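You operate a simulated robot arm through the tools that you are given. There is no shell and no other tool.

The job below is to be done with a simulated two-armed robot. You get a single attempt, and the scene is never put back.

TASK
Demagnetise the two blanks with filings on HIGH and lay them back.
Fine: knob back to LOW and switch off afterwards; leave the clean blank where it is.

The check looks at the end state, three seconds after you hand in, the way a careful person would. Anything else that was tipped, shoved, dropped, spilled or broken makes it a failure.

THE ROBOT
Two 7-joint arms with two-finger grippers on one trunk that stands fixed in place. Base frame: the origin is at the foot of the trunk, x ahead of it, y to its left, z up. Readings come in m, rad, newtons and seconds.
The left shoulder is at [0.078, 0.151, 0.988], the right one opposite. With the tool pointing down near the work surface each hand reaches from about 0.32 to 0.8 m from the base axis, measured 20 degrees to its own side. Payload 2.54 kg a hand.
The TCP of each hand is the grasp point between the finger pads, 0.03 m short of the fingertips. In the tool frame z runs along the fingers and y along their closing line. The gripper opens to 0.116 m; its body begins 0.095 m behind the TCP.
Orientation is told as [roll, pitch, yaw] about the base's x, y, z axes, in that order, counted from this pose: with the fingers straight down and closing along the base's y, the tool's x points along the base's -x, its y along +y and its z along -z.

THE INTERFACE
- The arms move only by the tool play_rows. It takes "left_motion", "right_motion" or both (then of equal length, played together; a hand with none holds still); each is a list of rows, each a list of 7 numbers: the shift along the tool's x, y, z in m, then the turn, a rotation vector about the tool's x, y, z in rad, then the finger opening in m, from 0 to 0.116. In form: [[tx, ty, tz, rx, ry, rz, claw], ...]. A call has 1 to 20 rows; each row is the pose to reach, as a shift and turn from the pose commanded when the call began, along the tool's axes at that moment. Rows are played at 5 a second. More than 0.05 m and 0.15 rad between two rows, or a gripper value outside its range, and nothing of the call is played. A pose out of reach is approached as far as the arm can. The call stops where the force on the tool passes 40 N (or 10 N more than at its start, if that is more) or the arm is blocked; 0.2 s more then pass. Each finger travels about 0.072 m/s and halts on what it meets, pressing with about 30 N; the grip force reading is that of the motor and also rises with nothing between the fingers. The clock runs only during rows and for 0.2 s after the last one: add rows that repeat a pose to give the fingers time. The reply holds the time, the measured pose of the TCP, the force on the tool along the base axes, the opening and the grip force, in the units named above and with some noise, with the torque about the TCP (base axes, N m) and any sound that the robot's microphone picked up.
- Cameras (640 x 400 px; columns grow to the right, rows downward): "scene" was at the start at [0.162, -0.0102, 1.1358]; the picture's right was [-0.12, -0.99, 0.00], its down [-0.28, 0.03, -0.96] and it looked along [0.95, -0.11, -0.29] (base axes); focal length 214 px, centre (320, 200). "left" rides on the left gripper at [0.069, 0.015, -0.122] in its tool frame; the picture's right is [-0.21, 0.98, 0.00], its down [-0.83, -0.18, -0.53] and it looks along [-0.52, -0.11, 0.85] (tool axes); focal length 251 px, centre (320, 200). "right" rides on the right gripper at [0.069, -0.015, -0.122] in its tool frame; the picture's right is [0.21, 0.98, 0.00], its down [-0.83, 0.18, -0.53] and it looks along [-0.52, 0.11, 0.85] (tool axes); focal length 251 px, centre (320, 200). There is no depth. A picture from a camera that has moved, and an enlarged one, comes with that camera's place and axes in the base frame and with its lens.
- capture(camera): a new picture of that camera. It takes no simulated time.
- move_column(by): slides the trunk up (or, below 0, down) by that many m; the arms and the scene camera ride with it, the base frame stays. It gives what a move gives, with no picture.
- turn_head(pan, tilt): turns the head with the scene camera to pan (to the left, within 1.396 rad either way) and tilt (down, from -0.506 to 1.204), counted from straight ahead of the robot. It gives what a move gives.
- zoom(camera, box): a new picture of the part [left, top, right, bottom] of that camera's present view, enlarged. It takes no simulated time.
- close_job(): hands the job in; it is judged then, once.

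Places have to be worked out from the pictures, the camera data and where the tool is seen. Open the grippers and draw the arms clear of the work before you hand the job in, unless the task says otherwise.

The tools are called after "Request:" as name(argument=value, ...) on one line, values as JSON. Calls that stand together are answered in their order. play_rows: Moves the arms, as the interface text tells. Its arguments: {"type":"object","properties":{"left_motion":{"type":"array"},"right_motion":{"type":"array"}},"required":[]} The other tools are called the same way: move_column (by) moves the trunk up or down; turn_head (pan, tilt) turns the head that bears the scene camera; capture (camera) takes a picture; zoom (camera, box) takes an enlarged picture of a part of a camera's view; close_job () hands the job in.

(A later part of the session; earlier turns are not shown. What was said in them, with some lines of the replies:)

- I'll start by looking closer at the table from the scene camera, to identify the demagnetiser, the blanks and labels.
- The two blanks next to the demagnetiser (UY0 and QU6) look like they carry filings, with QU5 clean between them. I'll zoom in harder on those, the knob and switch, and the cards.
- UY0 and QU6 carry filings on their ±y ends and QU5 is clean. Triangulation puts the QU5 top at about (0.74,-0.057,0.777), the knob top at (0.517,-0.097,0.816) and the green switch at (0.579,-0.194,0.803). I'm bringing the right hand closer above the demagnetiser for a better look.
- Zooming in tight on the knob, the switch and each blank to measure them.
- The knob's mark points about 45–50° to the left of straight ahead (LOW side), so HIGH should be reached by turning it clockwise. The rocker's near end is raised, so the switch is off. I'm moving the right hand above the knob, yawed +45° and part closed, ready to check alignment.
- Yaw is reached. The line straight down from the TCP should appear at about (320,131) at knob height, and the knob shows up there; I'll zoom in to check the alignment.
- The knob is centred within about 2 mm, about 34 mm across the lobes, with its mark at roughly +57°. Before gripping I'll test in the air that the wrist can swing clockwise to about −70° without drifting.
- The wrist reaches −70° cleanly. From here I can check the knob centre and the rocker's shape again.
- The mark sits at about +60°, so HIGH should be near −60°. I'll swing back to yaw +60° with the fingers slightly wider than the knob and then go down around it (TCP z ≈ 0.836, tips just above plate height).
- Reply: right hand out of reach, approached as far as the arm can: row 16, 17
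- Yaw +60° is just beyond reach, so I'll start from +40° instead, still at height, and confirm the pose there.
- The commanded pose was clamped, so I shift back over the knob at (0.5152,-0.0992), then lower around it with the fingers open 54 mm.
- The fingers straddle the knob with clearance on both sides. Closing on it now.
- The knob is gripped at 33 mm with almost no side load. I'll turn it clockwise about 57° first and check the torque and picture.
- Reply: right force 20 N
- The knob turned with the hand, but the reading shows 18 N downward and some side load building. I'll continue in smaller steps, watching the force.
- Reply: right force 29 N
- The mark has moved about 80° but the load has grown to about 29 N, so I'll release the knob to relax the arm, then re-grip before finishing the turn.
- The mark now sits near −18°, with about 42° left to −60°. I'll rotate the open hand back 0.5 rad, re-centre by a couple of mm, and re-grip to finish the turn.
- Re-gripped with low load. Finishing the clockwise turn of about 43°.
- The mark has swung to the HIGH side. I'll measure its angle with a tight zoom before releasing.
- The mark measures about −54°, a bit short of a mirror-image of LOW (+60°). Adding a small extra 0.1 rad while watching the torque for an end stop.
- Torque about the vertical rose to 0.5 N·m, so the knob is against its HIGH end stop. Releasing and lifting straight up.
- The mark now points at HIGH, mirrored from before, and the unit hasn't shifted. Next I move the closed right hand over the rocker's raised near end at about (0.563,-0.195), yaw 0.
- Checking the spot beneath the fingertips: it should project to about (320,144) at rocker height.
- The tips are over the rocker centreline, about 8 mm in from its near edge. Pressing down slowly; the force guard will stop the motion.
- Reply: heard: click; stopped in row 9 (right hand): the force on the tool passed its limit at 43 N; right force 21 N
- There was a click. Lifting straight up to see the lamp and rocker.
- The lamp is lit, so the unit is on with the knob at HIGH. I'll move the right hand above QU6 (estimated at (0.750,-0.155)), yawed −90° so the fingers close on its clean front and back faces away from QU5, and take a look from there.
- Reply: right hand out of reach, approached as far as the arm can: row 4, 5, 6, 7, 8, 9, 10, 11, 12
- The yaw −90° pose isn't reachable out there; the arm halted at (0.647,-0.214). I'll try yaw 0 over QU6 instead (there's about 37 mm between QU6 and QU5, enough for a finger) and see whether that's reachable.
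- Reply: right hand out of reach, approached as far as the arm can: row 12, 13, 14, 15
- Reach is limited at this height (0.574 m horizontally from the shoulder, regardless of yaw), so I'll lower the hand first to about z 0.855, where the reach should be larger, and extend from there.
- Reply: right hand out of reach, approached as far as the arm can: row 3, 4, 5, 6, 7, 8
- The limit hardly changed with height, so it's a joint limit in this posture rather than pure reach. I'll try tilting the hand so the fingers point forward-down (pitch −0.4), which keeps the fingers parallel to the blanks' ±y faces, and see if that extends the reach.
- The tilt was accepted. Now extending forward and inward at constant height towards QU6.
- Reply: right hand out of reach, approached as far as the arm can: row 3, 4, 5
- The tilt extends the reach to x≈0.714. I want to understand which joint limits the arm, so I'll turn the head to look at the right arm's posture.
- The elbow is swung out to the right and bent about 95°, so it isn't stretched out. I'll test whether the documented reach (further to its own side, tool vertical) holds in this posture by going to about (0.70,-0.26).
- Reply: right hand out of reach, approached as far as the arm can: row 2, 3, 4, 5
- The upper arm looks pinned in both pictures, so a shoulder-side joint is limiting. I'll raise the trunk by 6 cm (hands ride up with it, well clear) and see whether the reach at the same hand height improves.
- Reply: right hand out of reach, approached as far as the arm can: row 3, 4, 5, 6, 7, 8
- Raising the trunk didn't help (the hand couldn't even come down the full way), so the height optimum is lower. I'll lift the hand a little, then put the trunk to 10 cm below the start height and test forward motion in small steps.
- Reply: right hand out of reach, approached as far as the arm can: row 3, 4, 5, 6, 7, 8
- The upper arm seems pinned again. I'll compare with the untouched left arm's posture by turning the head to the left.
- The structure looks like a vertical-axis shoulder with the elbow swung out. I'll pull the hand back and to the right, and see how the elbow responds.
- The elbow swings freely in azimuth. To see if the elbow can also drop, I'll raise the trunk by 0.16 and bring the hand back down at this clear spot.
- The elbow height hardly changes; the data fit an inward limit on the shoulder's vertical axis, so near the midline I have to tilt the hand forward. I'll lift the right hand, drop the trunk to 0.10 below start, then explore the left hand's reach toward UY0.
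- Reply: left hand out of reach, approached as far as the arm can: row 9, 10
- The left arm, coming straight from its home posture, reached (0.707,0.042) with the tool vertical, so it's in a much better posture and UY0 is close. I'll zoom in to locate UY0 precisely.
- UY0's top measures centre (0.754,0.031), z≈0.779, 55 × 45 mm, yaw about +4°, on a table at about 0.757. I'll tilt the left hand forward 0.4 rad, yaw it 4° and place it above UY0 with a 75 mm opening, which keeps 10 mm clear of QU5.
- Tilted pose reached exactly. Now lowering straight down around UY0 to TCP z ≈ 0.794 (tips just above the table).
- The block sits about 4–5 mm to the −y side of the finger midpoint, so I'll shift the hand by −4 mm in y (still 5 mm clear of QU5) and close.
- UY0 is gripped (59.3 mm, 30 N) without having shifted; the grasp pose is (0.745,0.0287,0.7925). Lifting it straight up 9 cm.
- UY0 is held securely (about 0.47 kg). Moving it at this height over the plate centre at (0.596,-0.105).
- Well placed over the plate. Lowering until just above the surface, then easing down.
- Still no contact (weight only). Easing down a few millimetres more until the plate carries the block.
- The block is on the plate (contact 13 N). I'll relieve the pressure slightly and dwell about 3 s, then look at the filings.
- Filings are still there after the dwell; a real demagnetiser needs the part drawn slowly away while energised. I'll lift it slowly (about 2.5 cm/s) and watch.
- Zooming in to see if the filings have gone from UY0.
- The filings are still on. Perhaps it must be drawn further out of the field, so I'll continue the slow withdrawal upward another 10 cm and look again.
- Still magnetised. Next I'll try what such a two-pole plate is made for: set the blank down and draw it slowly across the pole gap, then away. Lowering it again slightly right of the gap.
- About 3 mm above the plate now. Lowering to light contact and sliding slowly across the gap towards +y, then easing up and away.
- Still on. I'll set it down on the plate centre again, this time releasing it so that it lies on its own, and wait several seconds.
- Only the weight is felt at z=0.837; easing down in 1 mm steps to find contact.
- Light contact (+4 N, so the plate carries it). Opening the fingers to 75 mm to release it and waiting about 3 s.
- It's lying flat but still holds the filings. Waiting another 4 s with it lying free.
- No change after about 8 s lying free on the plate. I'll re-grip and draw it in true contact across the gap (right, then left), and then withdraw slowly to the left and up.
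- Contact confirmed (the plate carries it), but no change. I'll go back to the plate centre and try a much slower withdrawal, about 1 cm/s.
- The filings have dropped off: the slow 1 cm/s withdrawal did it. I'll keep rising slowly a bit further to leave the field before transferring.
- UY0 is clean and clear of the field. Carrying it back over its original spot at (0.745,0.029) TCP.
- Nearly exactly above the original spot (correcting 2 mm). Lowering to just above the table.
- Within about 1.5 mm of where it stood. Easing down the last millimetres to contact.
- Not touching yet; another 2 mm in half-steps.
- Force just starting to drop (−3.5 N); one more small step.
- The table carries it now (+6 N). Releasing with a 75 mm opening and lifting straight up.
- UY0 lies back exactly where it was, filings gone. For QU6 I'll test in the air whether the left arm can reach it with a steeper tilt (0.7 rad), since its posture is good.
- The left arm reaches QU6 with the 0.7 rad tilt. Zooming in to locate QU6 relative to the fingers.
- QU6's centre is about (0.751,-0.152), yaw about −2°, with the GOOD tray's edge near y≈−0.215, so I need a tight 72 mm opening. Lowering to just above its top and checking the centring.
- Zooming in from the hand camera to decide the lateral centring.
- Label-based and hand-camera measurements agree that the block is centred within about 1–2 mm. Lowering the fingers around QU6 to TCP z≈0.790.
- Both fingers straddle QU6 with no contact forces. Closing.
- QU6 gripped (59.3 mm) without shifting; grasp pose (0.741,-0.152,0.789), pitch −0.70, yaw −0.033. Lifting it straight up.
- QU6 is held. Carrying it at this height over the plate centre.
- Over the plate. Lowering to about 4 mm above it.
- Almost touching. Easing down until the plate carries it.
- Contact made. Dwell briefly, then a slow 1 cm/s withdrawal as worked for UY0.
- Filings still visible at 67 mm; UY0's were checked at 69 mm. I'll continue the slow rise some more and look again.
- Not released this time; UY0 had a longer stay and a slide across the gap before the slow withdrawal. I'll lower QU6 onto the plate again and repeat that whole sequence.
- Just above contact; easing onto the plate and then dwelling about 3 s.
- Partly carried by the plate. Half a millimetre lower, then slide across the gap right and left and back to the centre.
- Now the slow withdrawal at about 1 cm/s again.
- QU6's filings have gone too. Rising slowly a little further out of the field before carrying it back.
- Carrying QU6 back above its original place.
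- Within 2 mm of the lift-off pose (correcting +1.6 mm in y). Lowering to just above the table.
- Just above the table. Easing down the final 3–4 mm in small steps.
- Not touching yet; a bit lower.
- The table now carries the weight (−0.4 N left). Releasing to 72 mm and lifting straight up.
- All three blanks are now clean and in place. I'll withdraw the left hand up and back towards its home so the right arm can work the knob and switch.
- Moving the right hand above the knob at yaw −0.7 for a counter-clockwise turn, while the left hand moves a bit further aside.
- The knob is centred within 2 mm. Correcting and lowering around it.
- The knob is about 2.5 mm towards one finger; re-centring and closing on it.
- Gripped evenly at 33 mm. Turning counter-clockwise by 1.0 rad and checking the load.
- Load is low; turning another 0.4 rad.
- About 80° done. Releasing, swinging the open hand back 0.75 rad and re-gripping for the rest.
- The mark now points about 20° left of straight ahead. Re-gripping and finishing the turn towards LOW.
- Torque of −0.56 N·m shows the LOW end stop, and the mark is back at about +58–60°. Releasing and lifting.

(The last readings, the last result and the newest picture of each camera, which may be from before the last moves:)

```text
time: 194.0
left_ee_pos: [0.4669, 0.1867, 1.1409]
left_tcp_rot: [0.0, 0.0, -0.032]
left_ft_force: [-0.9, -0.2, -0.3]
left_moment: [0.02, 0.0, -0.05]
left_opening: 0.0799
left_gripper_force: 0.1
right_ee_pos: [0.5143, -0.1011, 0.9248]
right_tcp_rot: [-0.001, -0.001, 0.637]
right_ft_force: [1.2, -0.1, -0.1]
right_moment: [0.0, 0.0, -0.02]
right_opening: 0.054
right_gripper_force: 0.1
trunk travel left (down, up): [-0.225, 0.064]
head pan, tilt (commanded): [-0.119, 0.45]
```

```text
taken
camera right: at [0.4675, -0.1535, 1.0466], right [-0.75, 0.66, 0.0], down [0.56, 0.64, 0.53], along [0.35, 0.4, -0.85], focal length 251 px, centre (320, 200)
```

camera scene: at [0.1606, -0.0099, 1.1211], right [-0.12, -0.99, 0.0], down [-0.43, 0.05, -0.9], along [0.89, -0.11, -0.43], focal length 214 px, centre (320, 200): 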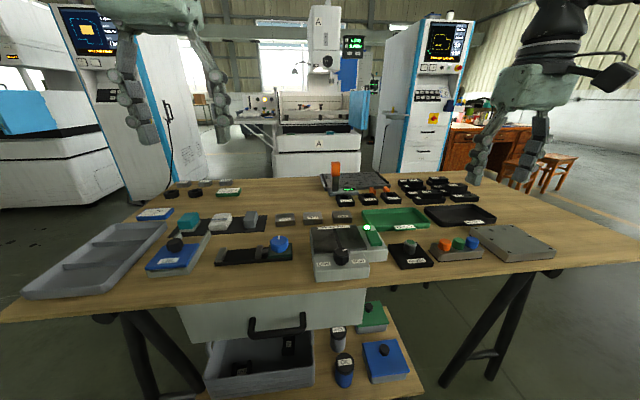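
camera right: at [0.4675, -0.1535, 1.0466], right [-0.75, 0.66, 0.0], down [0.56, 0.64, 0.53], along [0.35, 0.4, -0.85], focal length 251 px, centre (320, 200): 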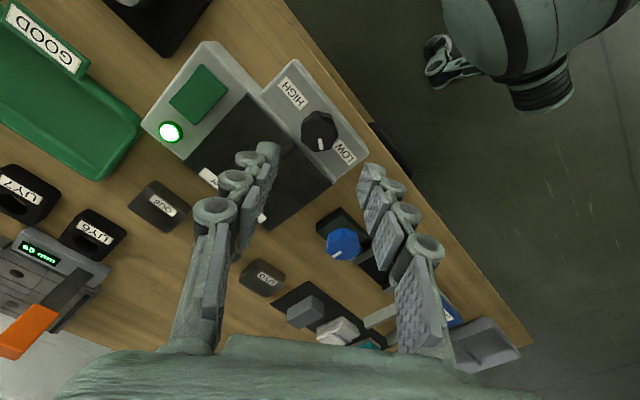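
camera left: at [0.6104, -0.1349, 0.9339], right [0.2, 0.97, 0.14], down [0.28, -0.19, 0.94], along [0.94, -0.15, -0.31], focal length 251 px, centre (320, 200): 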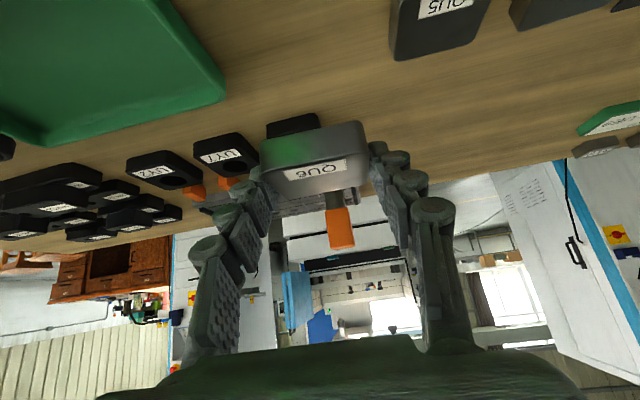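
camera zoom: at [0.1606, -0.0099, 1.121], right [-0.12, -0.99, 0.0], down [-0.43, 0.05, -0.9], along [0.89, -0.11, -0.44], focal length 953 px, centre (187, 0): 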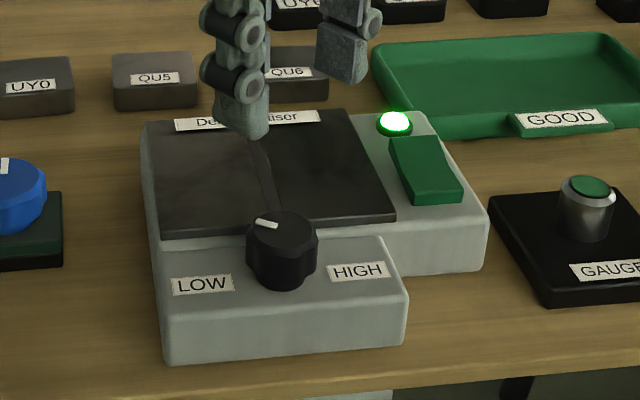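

The knob is on LOW. Moving the closed right hand over the rocker's now-raised far end at about (0.597,-0.1945).

Request:
play_rows(right_motion=[[-0.0018, -0.0207, 0.0, 0, 0, 0.1062, 0.04], [-0.0036, -0.0414, 0.005, 0, 0, 0.2123, 0.03], [-0.0055, -0.0622, 0.012, 0, 0, 0.3185, 0.02], [-0.0073, -0.0829, 0.02, 0, 0, 0.4247, 0.01], [-0.0091, -0.1036, 0.03, 0, 0, 0.5308, 0.0], [-0.0109, -0.1243, 0.039, 0, 0, 0.637, 0.0], [-0.0109, -0.1243, 0.039, 0, 0, 0.637, 0.0]])

Request:
zoom(camera="right", box=[285, 110, 355, 170])

Request:
zoom(camera="scene", box=[330, 190, 420, 270])

```text
time: 195.6
left_ee_pos: [0.4661, 0.188, 1.14]
left_tcp_rot: [0.0, 0.001, -0.034]
left_ft_force: [0.2, 0.2, -0.8]
left_moment: [-0.01, 0.02, 0.01]
left_opening: 0.0801
left_gripper_force: 0.1
right_ee_pos: [0.5986, -0.1932, 0.8861]
right_tcp_rot: [0.001, 0.0, -0.004]
right_ft_force: [0.6, 0.2, -0.1]
right_moment: [-0.02, 0.01, -0.02]
right_opening: 0.0
right_gripper_force: 28.4
trunk travel left (down, up): [-0.225, 0.064]
head pan, tilt (commanded): [-0.119, 0.45]
```

```text
6.67 times, centred on (320, 140) of right
camera zoom: at [0.5294, -0.208, 1.0076], right [-0.21, 0.98, 0.0], down [0.83, 0.18, 0.53], along [0.52, 0.11, -0.85], focal length 1676 px, centre (320, 600)
```

zoom: 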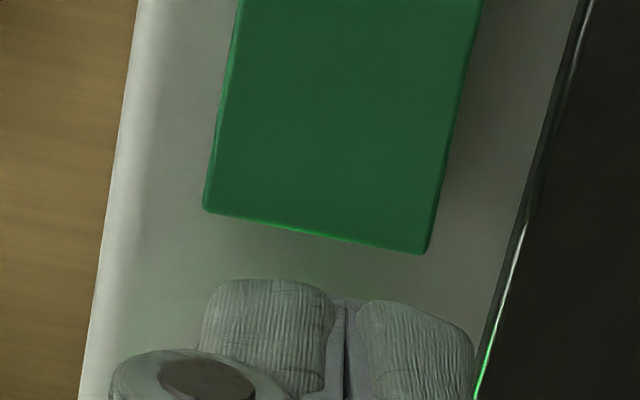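

```text
5.00 times, centred on (375, 230) of scene
camera zoom: at [0.1606, -0.0099, 1.121], right [-0.12, -0.99, 0.0], down [-0.43, 0.05, -0.9], along [0.89, -0.11, -0.44], focal length 1072 px, centre (45, 50)
```

zoom: 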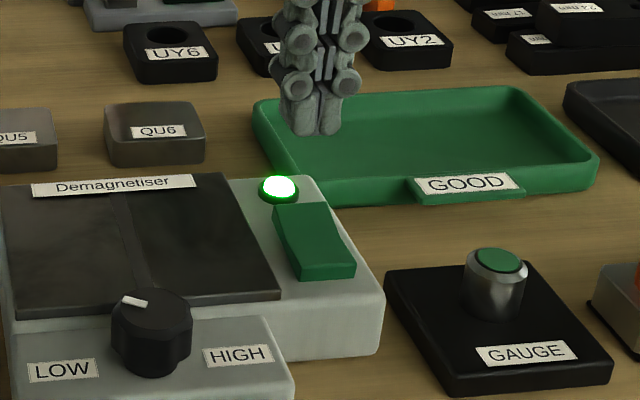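

The rocker's far edge is right under the TCP, so I'll shift 7.5 mm back (about 8 mm inside the edge) and press down slowly.

Request:
play_rows(right_motion=[[0.0075, 0, 0.0, 0, 0, 0, 0.0], [0.0075, 0, 0.015, 0, 0, 0, 0.0], [0.0075, 0, 0.03, 0, 0, 0, 0.0], [0.0075, 0, 0.038, 0, 0, 0, 0.0], [0.0075, 0, 0.042, 0, 0, 0, 0.0], [0.0075, 0, 0.045, 0, 0, 0, 0.0], [0.0075, 0, 0.048, 0, 0, 0, 0.0], [0.0075, 0, 0.051, 0, 0, 0, 0.0], [0.0075, 0, 0.054, 0, 0, 0, 0.0], [0.0075, 0, 0.057, 0, 0, 0, 0.0]])

Request:
zoom(camera="scene", box=[330, 190, 420, 270])

```text
time: 197.7
left_ee_pos: [0.4654, 0.1876, 1.1414]
left_tcp_rot: [0.0, -0.003, -0.033]
left_ft_force: [-0.2, -0.2, -0.7]
left_moment: [0.0, 0.0, -0.02]
left_opening: 0.08
left_gripper_force: 0.3
right_ee_pos: [0.5932, -0.1932, 0.8381]
right_tcp_rot: [0.003, -0.014, -0.002]
right_ft_force: [-4.8, -1.8, 16.2]
right_moment: [-0.09, 0.26, 0.04]
right_opening: 0.0058
right_gripper_force: 28.7
trunk travel left (down, up): [-0.225, 0.064]
head pan, tilt (commanded): [-0.119, 0.45]
heard: click
stopped in row 10 (right hand): the force on the tool passed its limit at 44 N (the readings are from after the stop); the commanded pose is now the measured one
```

```text
5.00 times, centred on (375, 230) of scene
camera zoom: at [0.1594, -0.0096, 1.1211], right [-0.12, -0.99, 0.0], down [-0.43, 0.05, -0.9], along [0.89, -0.11, -0.43], focal length 1072 px, centre (45, 50)
```

zoom: 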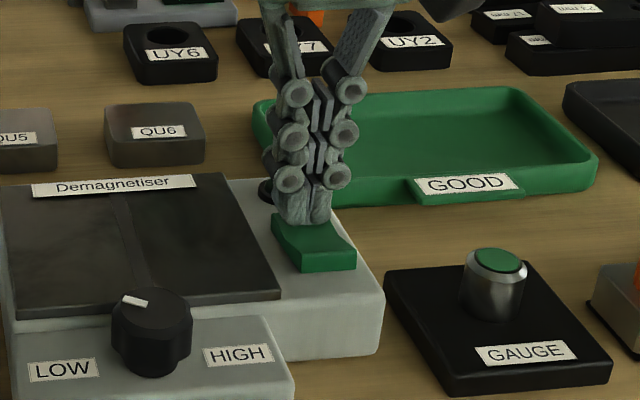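

A click and the near end is raised again. Lifting straight up and away to check the lamp.

Request:
play_rows(right_motion=[[0, 0, -0.015, 0, 0.004, 0, 0.0], [0, 0, -0.04, 0, 0.008, 0, 0.0], [0, 0, -0.08, 0, 0.012, 0, 0.0], [0, 0, -0.12, 0, 0.014, 0, 0.0], [0.03, -0.03, -0.14, 0, 0.014, 0, 0.03], [0.06, -0.06, -0.16, 0, 0.014, 0, 0.06], [0.09, -0.09, -0.18, 0, 0.014, 0, 0.08], [0.12, -0.11, -0.2, 0, 0.014, 0, 0.08], [0.15, -0.13, -0.2, 0, 0.014, 0, 0.1], [0.15, -0.13, -0.2, 0, 0.014, 0, 0.1]])

Request:
capture(camera="scene")

Request:
zoom(camera="scene", box=[260, 190, 420, 290])

Request:
capture(camera="right")

Request:
capture(camera="left")

```text
time: 199.9
left_ee_pos: [0.4667, 0.1866, 1.1402]
left_tcp_rot: [0.0, -0.001, -0.033]
left_ft_force: [-0.3, 0.6, -0.8]
left_moment: [0.0, -0.04, -0.04]
left_opening: 0.0799
left_gripper_force: 0.0
right_ee_pos: [0.4423, -0.3251, 1.0331]
right_tcp_rot: [0.001, 0.005, -0.002]
right_ft_force: [0.6, 0.2, -0.5]
right_moment: [0.02, 0.01, -0.02]
right_opening: 0.0999
right_gripper_force: 0.1
trunk travel left (down, up): [-0.225, 0.064]
head pan, tilt (commanded): [-0.119, 0.45]
```

```text
taken
camera scene: at [0.1605, -0.01, 1.121], right [-0.12, -0.99, 0.0], down [-0.43, 0.05, -0.9], along [0.89, -0.11, -0.44], focal length 214 px, centre (320, 200)
```

scene: 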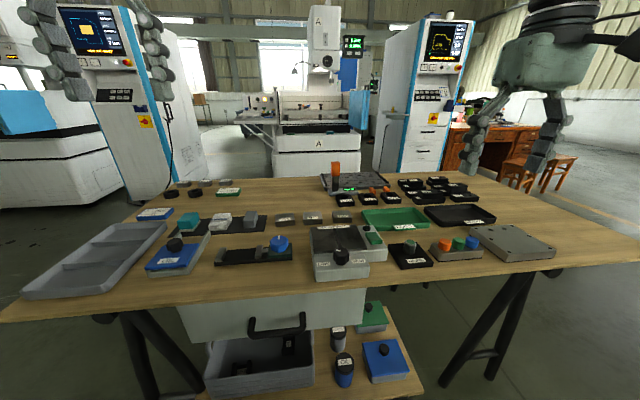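

```text
4.00 times, centred on (340, 240) of scene
camera zoom: at [0.1605, -0.01, 1.121], right [-0.12, -0.99, 0.0], down [-0.43, 0.05, -0.9], along [0.89, -0.11, -0.44], focal length 858 px, centre (240, 40)
```

zoom: 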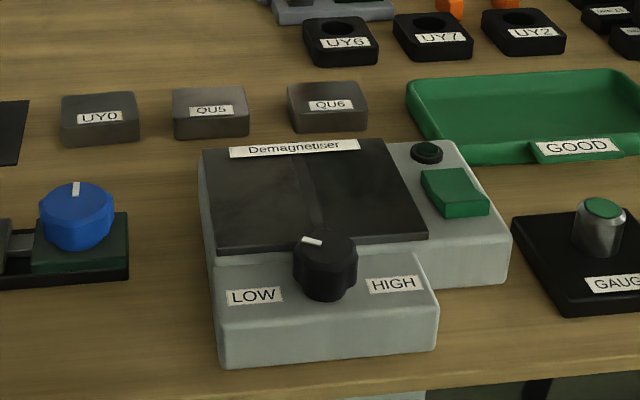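

```text
taken
camera right: at [0.373, -0.3396, 1.1549], right [-0.21, 0.98, 0.0], down [0.83, 0.18, 0.53], along [0.52, 0.12, -0.85], focal length 251 px, centre (320, 200)
```

right: 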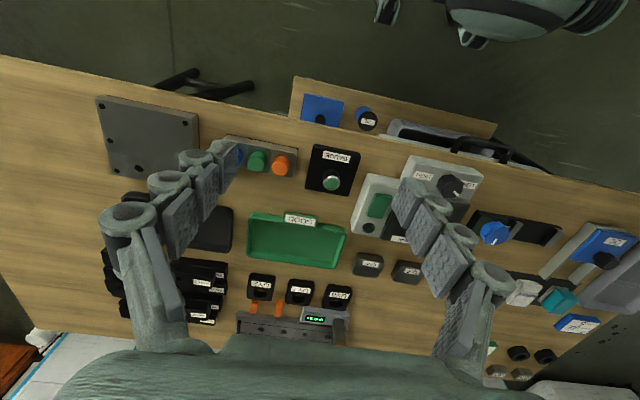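

```text
taken
camera left: at [0.3983, 0.2042, 1.2628], right [0.25, 0.97, 0.0], down [0.82, -0.21, 0.53], along [0.52, -0.13, -0.85], focal length 251 px, centre (320, 200)
```

left: 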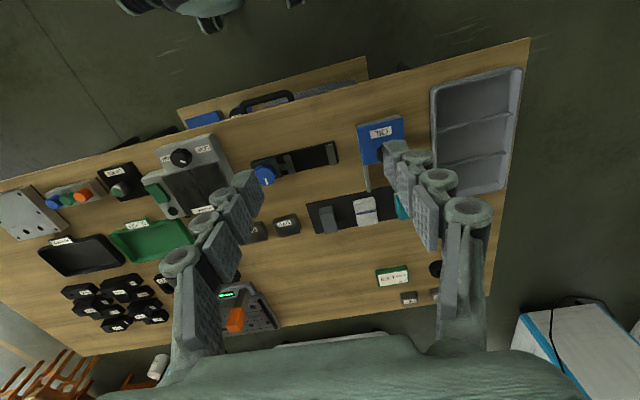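

The lamp is off, the knob is at LOW and all three blanks are clean and in place. I'll restore the head to its starting view to compare directly with the first picture for any unintended displacement.

Request:
turn_head(pan=-0.119, tilt=0.291)

Request:
capture(camera="scene")

Request:
zoom(camera="scene", box=[265, 235, 365, 285])

Request:
zoom(camera="scene", box=[240, 190, 440, 340])

```text
time: 200.6
left_ee_pos: [0.4665, 0.1871, 1.1397]
left_tcp_rot: [-0.001, -0.001, -0.033]
left_ft_force: [0.7, 0.1, -0.4]
left_moment: [0.02, 0.0, -0.04]
left_opening: 0.0798
left_gripper_force: 0.0
right_ee_pos: [0.4416, -0.3234, 1.0328]
right_tcp_rot: [0.002, 0.005, -0.004]
right_ft_force: [0.3, 0.7, -0.6]
right_moment: [0.01, 0.02, 0.01]
right_opening: 0.1002
right_gripper_force: 0.1
trunk travel left (down, up): [-0.225, 0.064]
head pan, tilt (commanded): [-0.119, 0.291]
```

```text
taken
camera scene: at [0.162, -0.0101, 1.1357], right [-0.12, -0.99, 0.0], down [-0.29, 0.03, -0.96], along [0.95, -0.11, -0.29], focal length 214 px, centre (320, 200)
```

scene: 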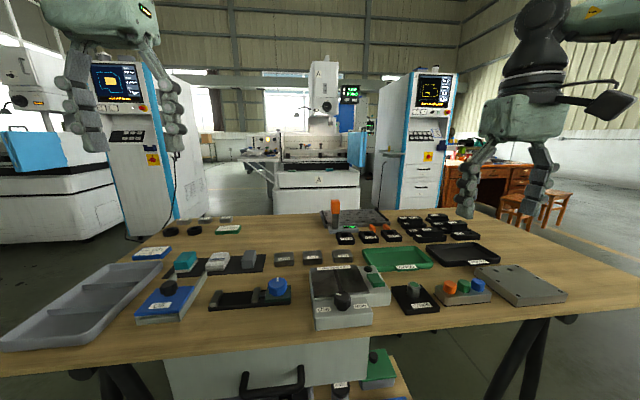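

```text
6.40 times, centred on (315, 260) of scene
camera zoom: at [0.162, -0.0101, 1.1357], right [-0.12, -0.99, 0.0], down [-0.29, 0.03, -0.96], along [0.95, -0.11, -0.29], focal length 1373 px, centre (352, -184)
```

zoom: 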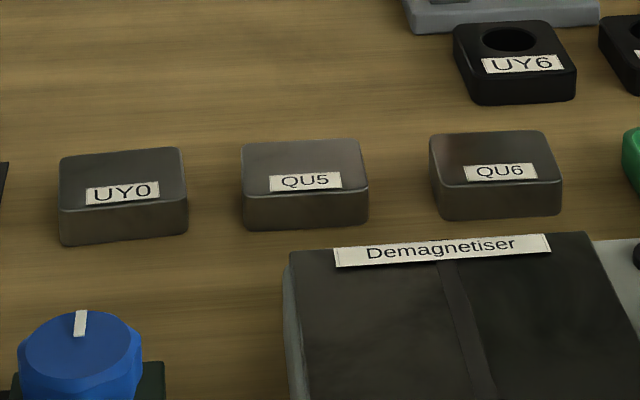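

```text
2.67 times, centred on (340, 265) of scene
camera zoom: at [0.162, -0.0101, 1.1357], right [-0.12, -0.99, 0.0], down [-0.29, 0.03, -0.96], along [0.95, -0.11, -0.29], focal length 572 px, centre (267, 27)
```

zoom: 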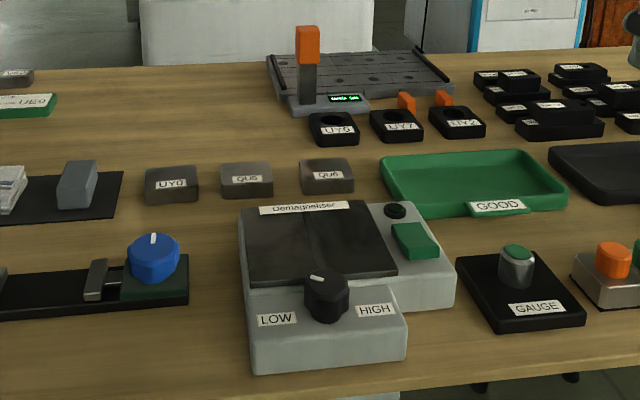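

Everything matches the first picture: UY0 and QU6 are back within about 2 mm and free of filings, QU5 is untouched, the knob is at LOW and the unit is off. Both grippers are open and clear of the work, so I'm handing in.

Request:
close_job()

```text
The job is handed in.
```

I demagnetised both blanks with filings, UY0 and QU6, on HIGH and laid them back within about 2 mm of where they stood. I've handed the job in, but the result of the check wasn't shown.

- **Filings:** both blanks show clean in the final pictures. A quick lift off the plate did not work. The filings came off after each blank had sat on the plate for a while and was then lifted slowly, at about 1 cm/s.
- **Clean blank:** QU5 was left untouched.
- **Demagnetiser:** the knob is back at LOW against its end stop, and the switch is off with the lamp out.
- **Surroundings:** compared with the first picture, nothing else on the table looks moved.
- **Arms:** both grippers are open and clear of the work.
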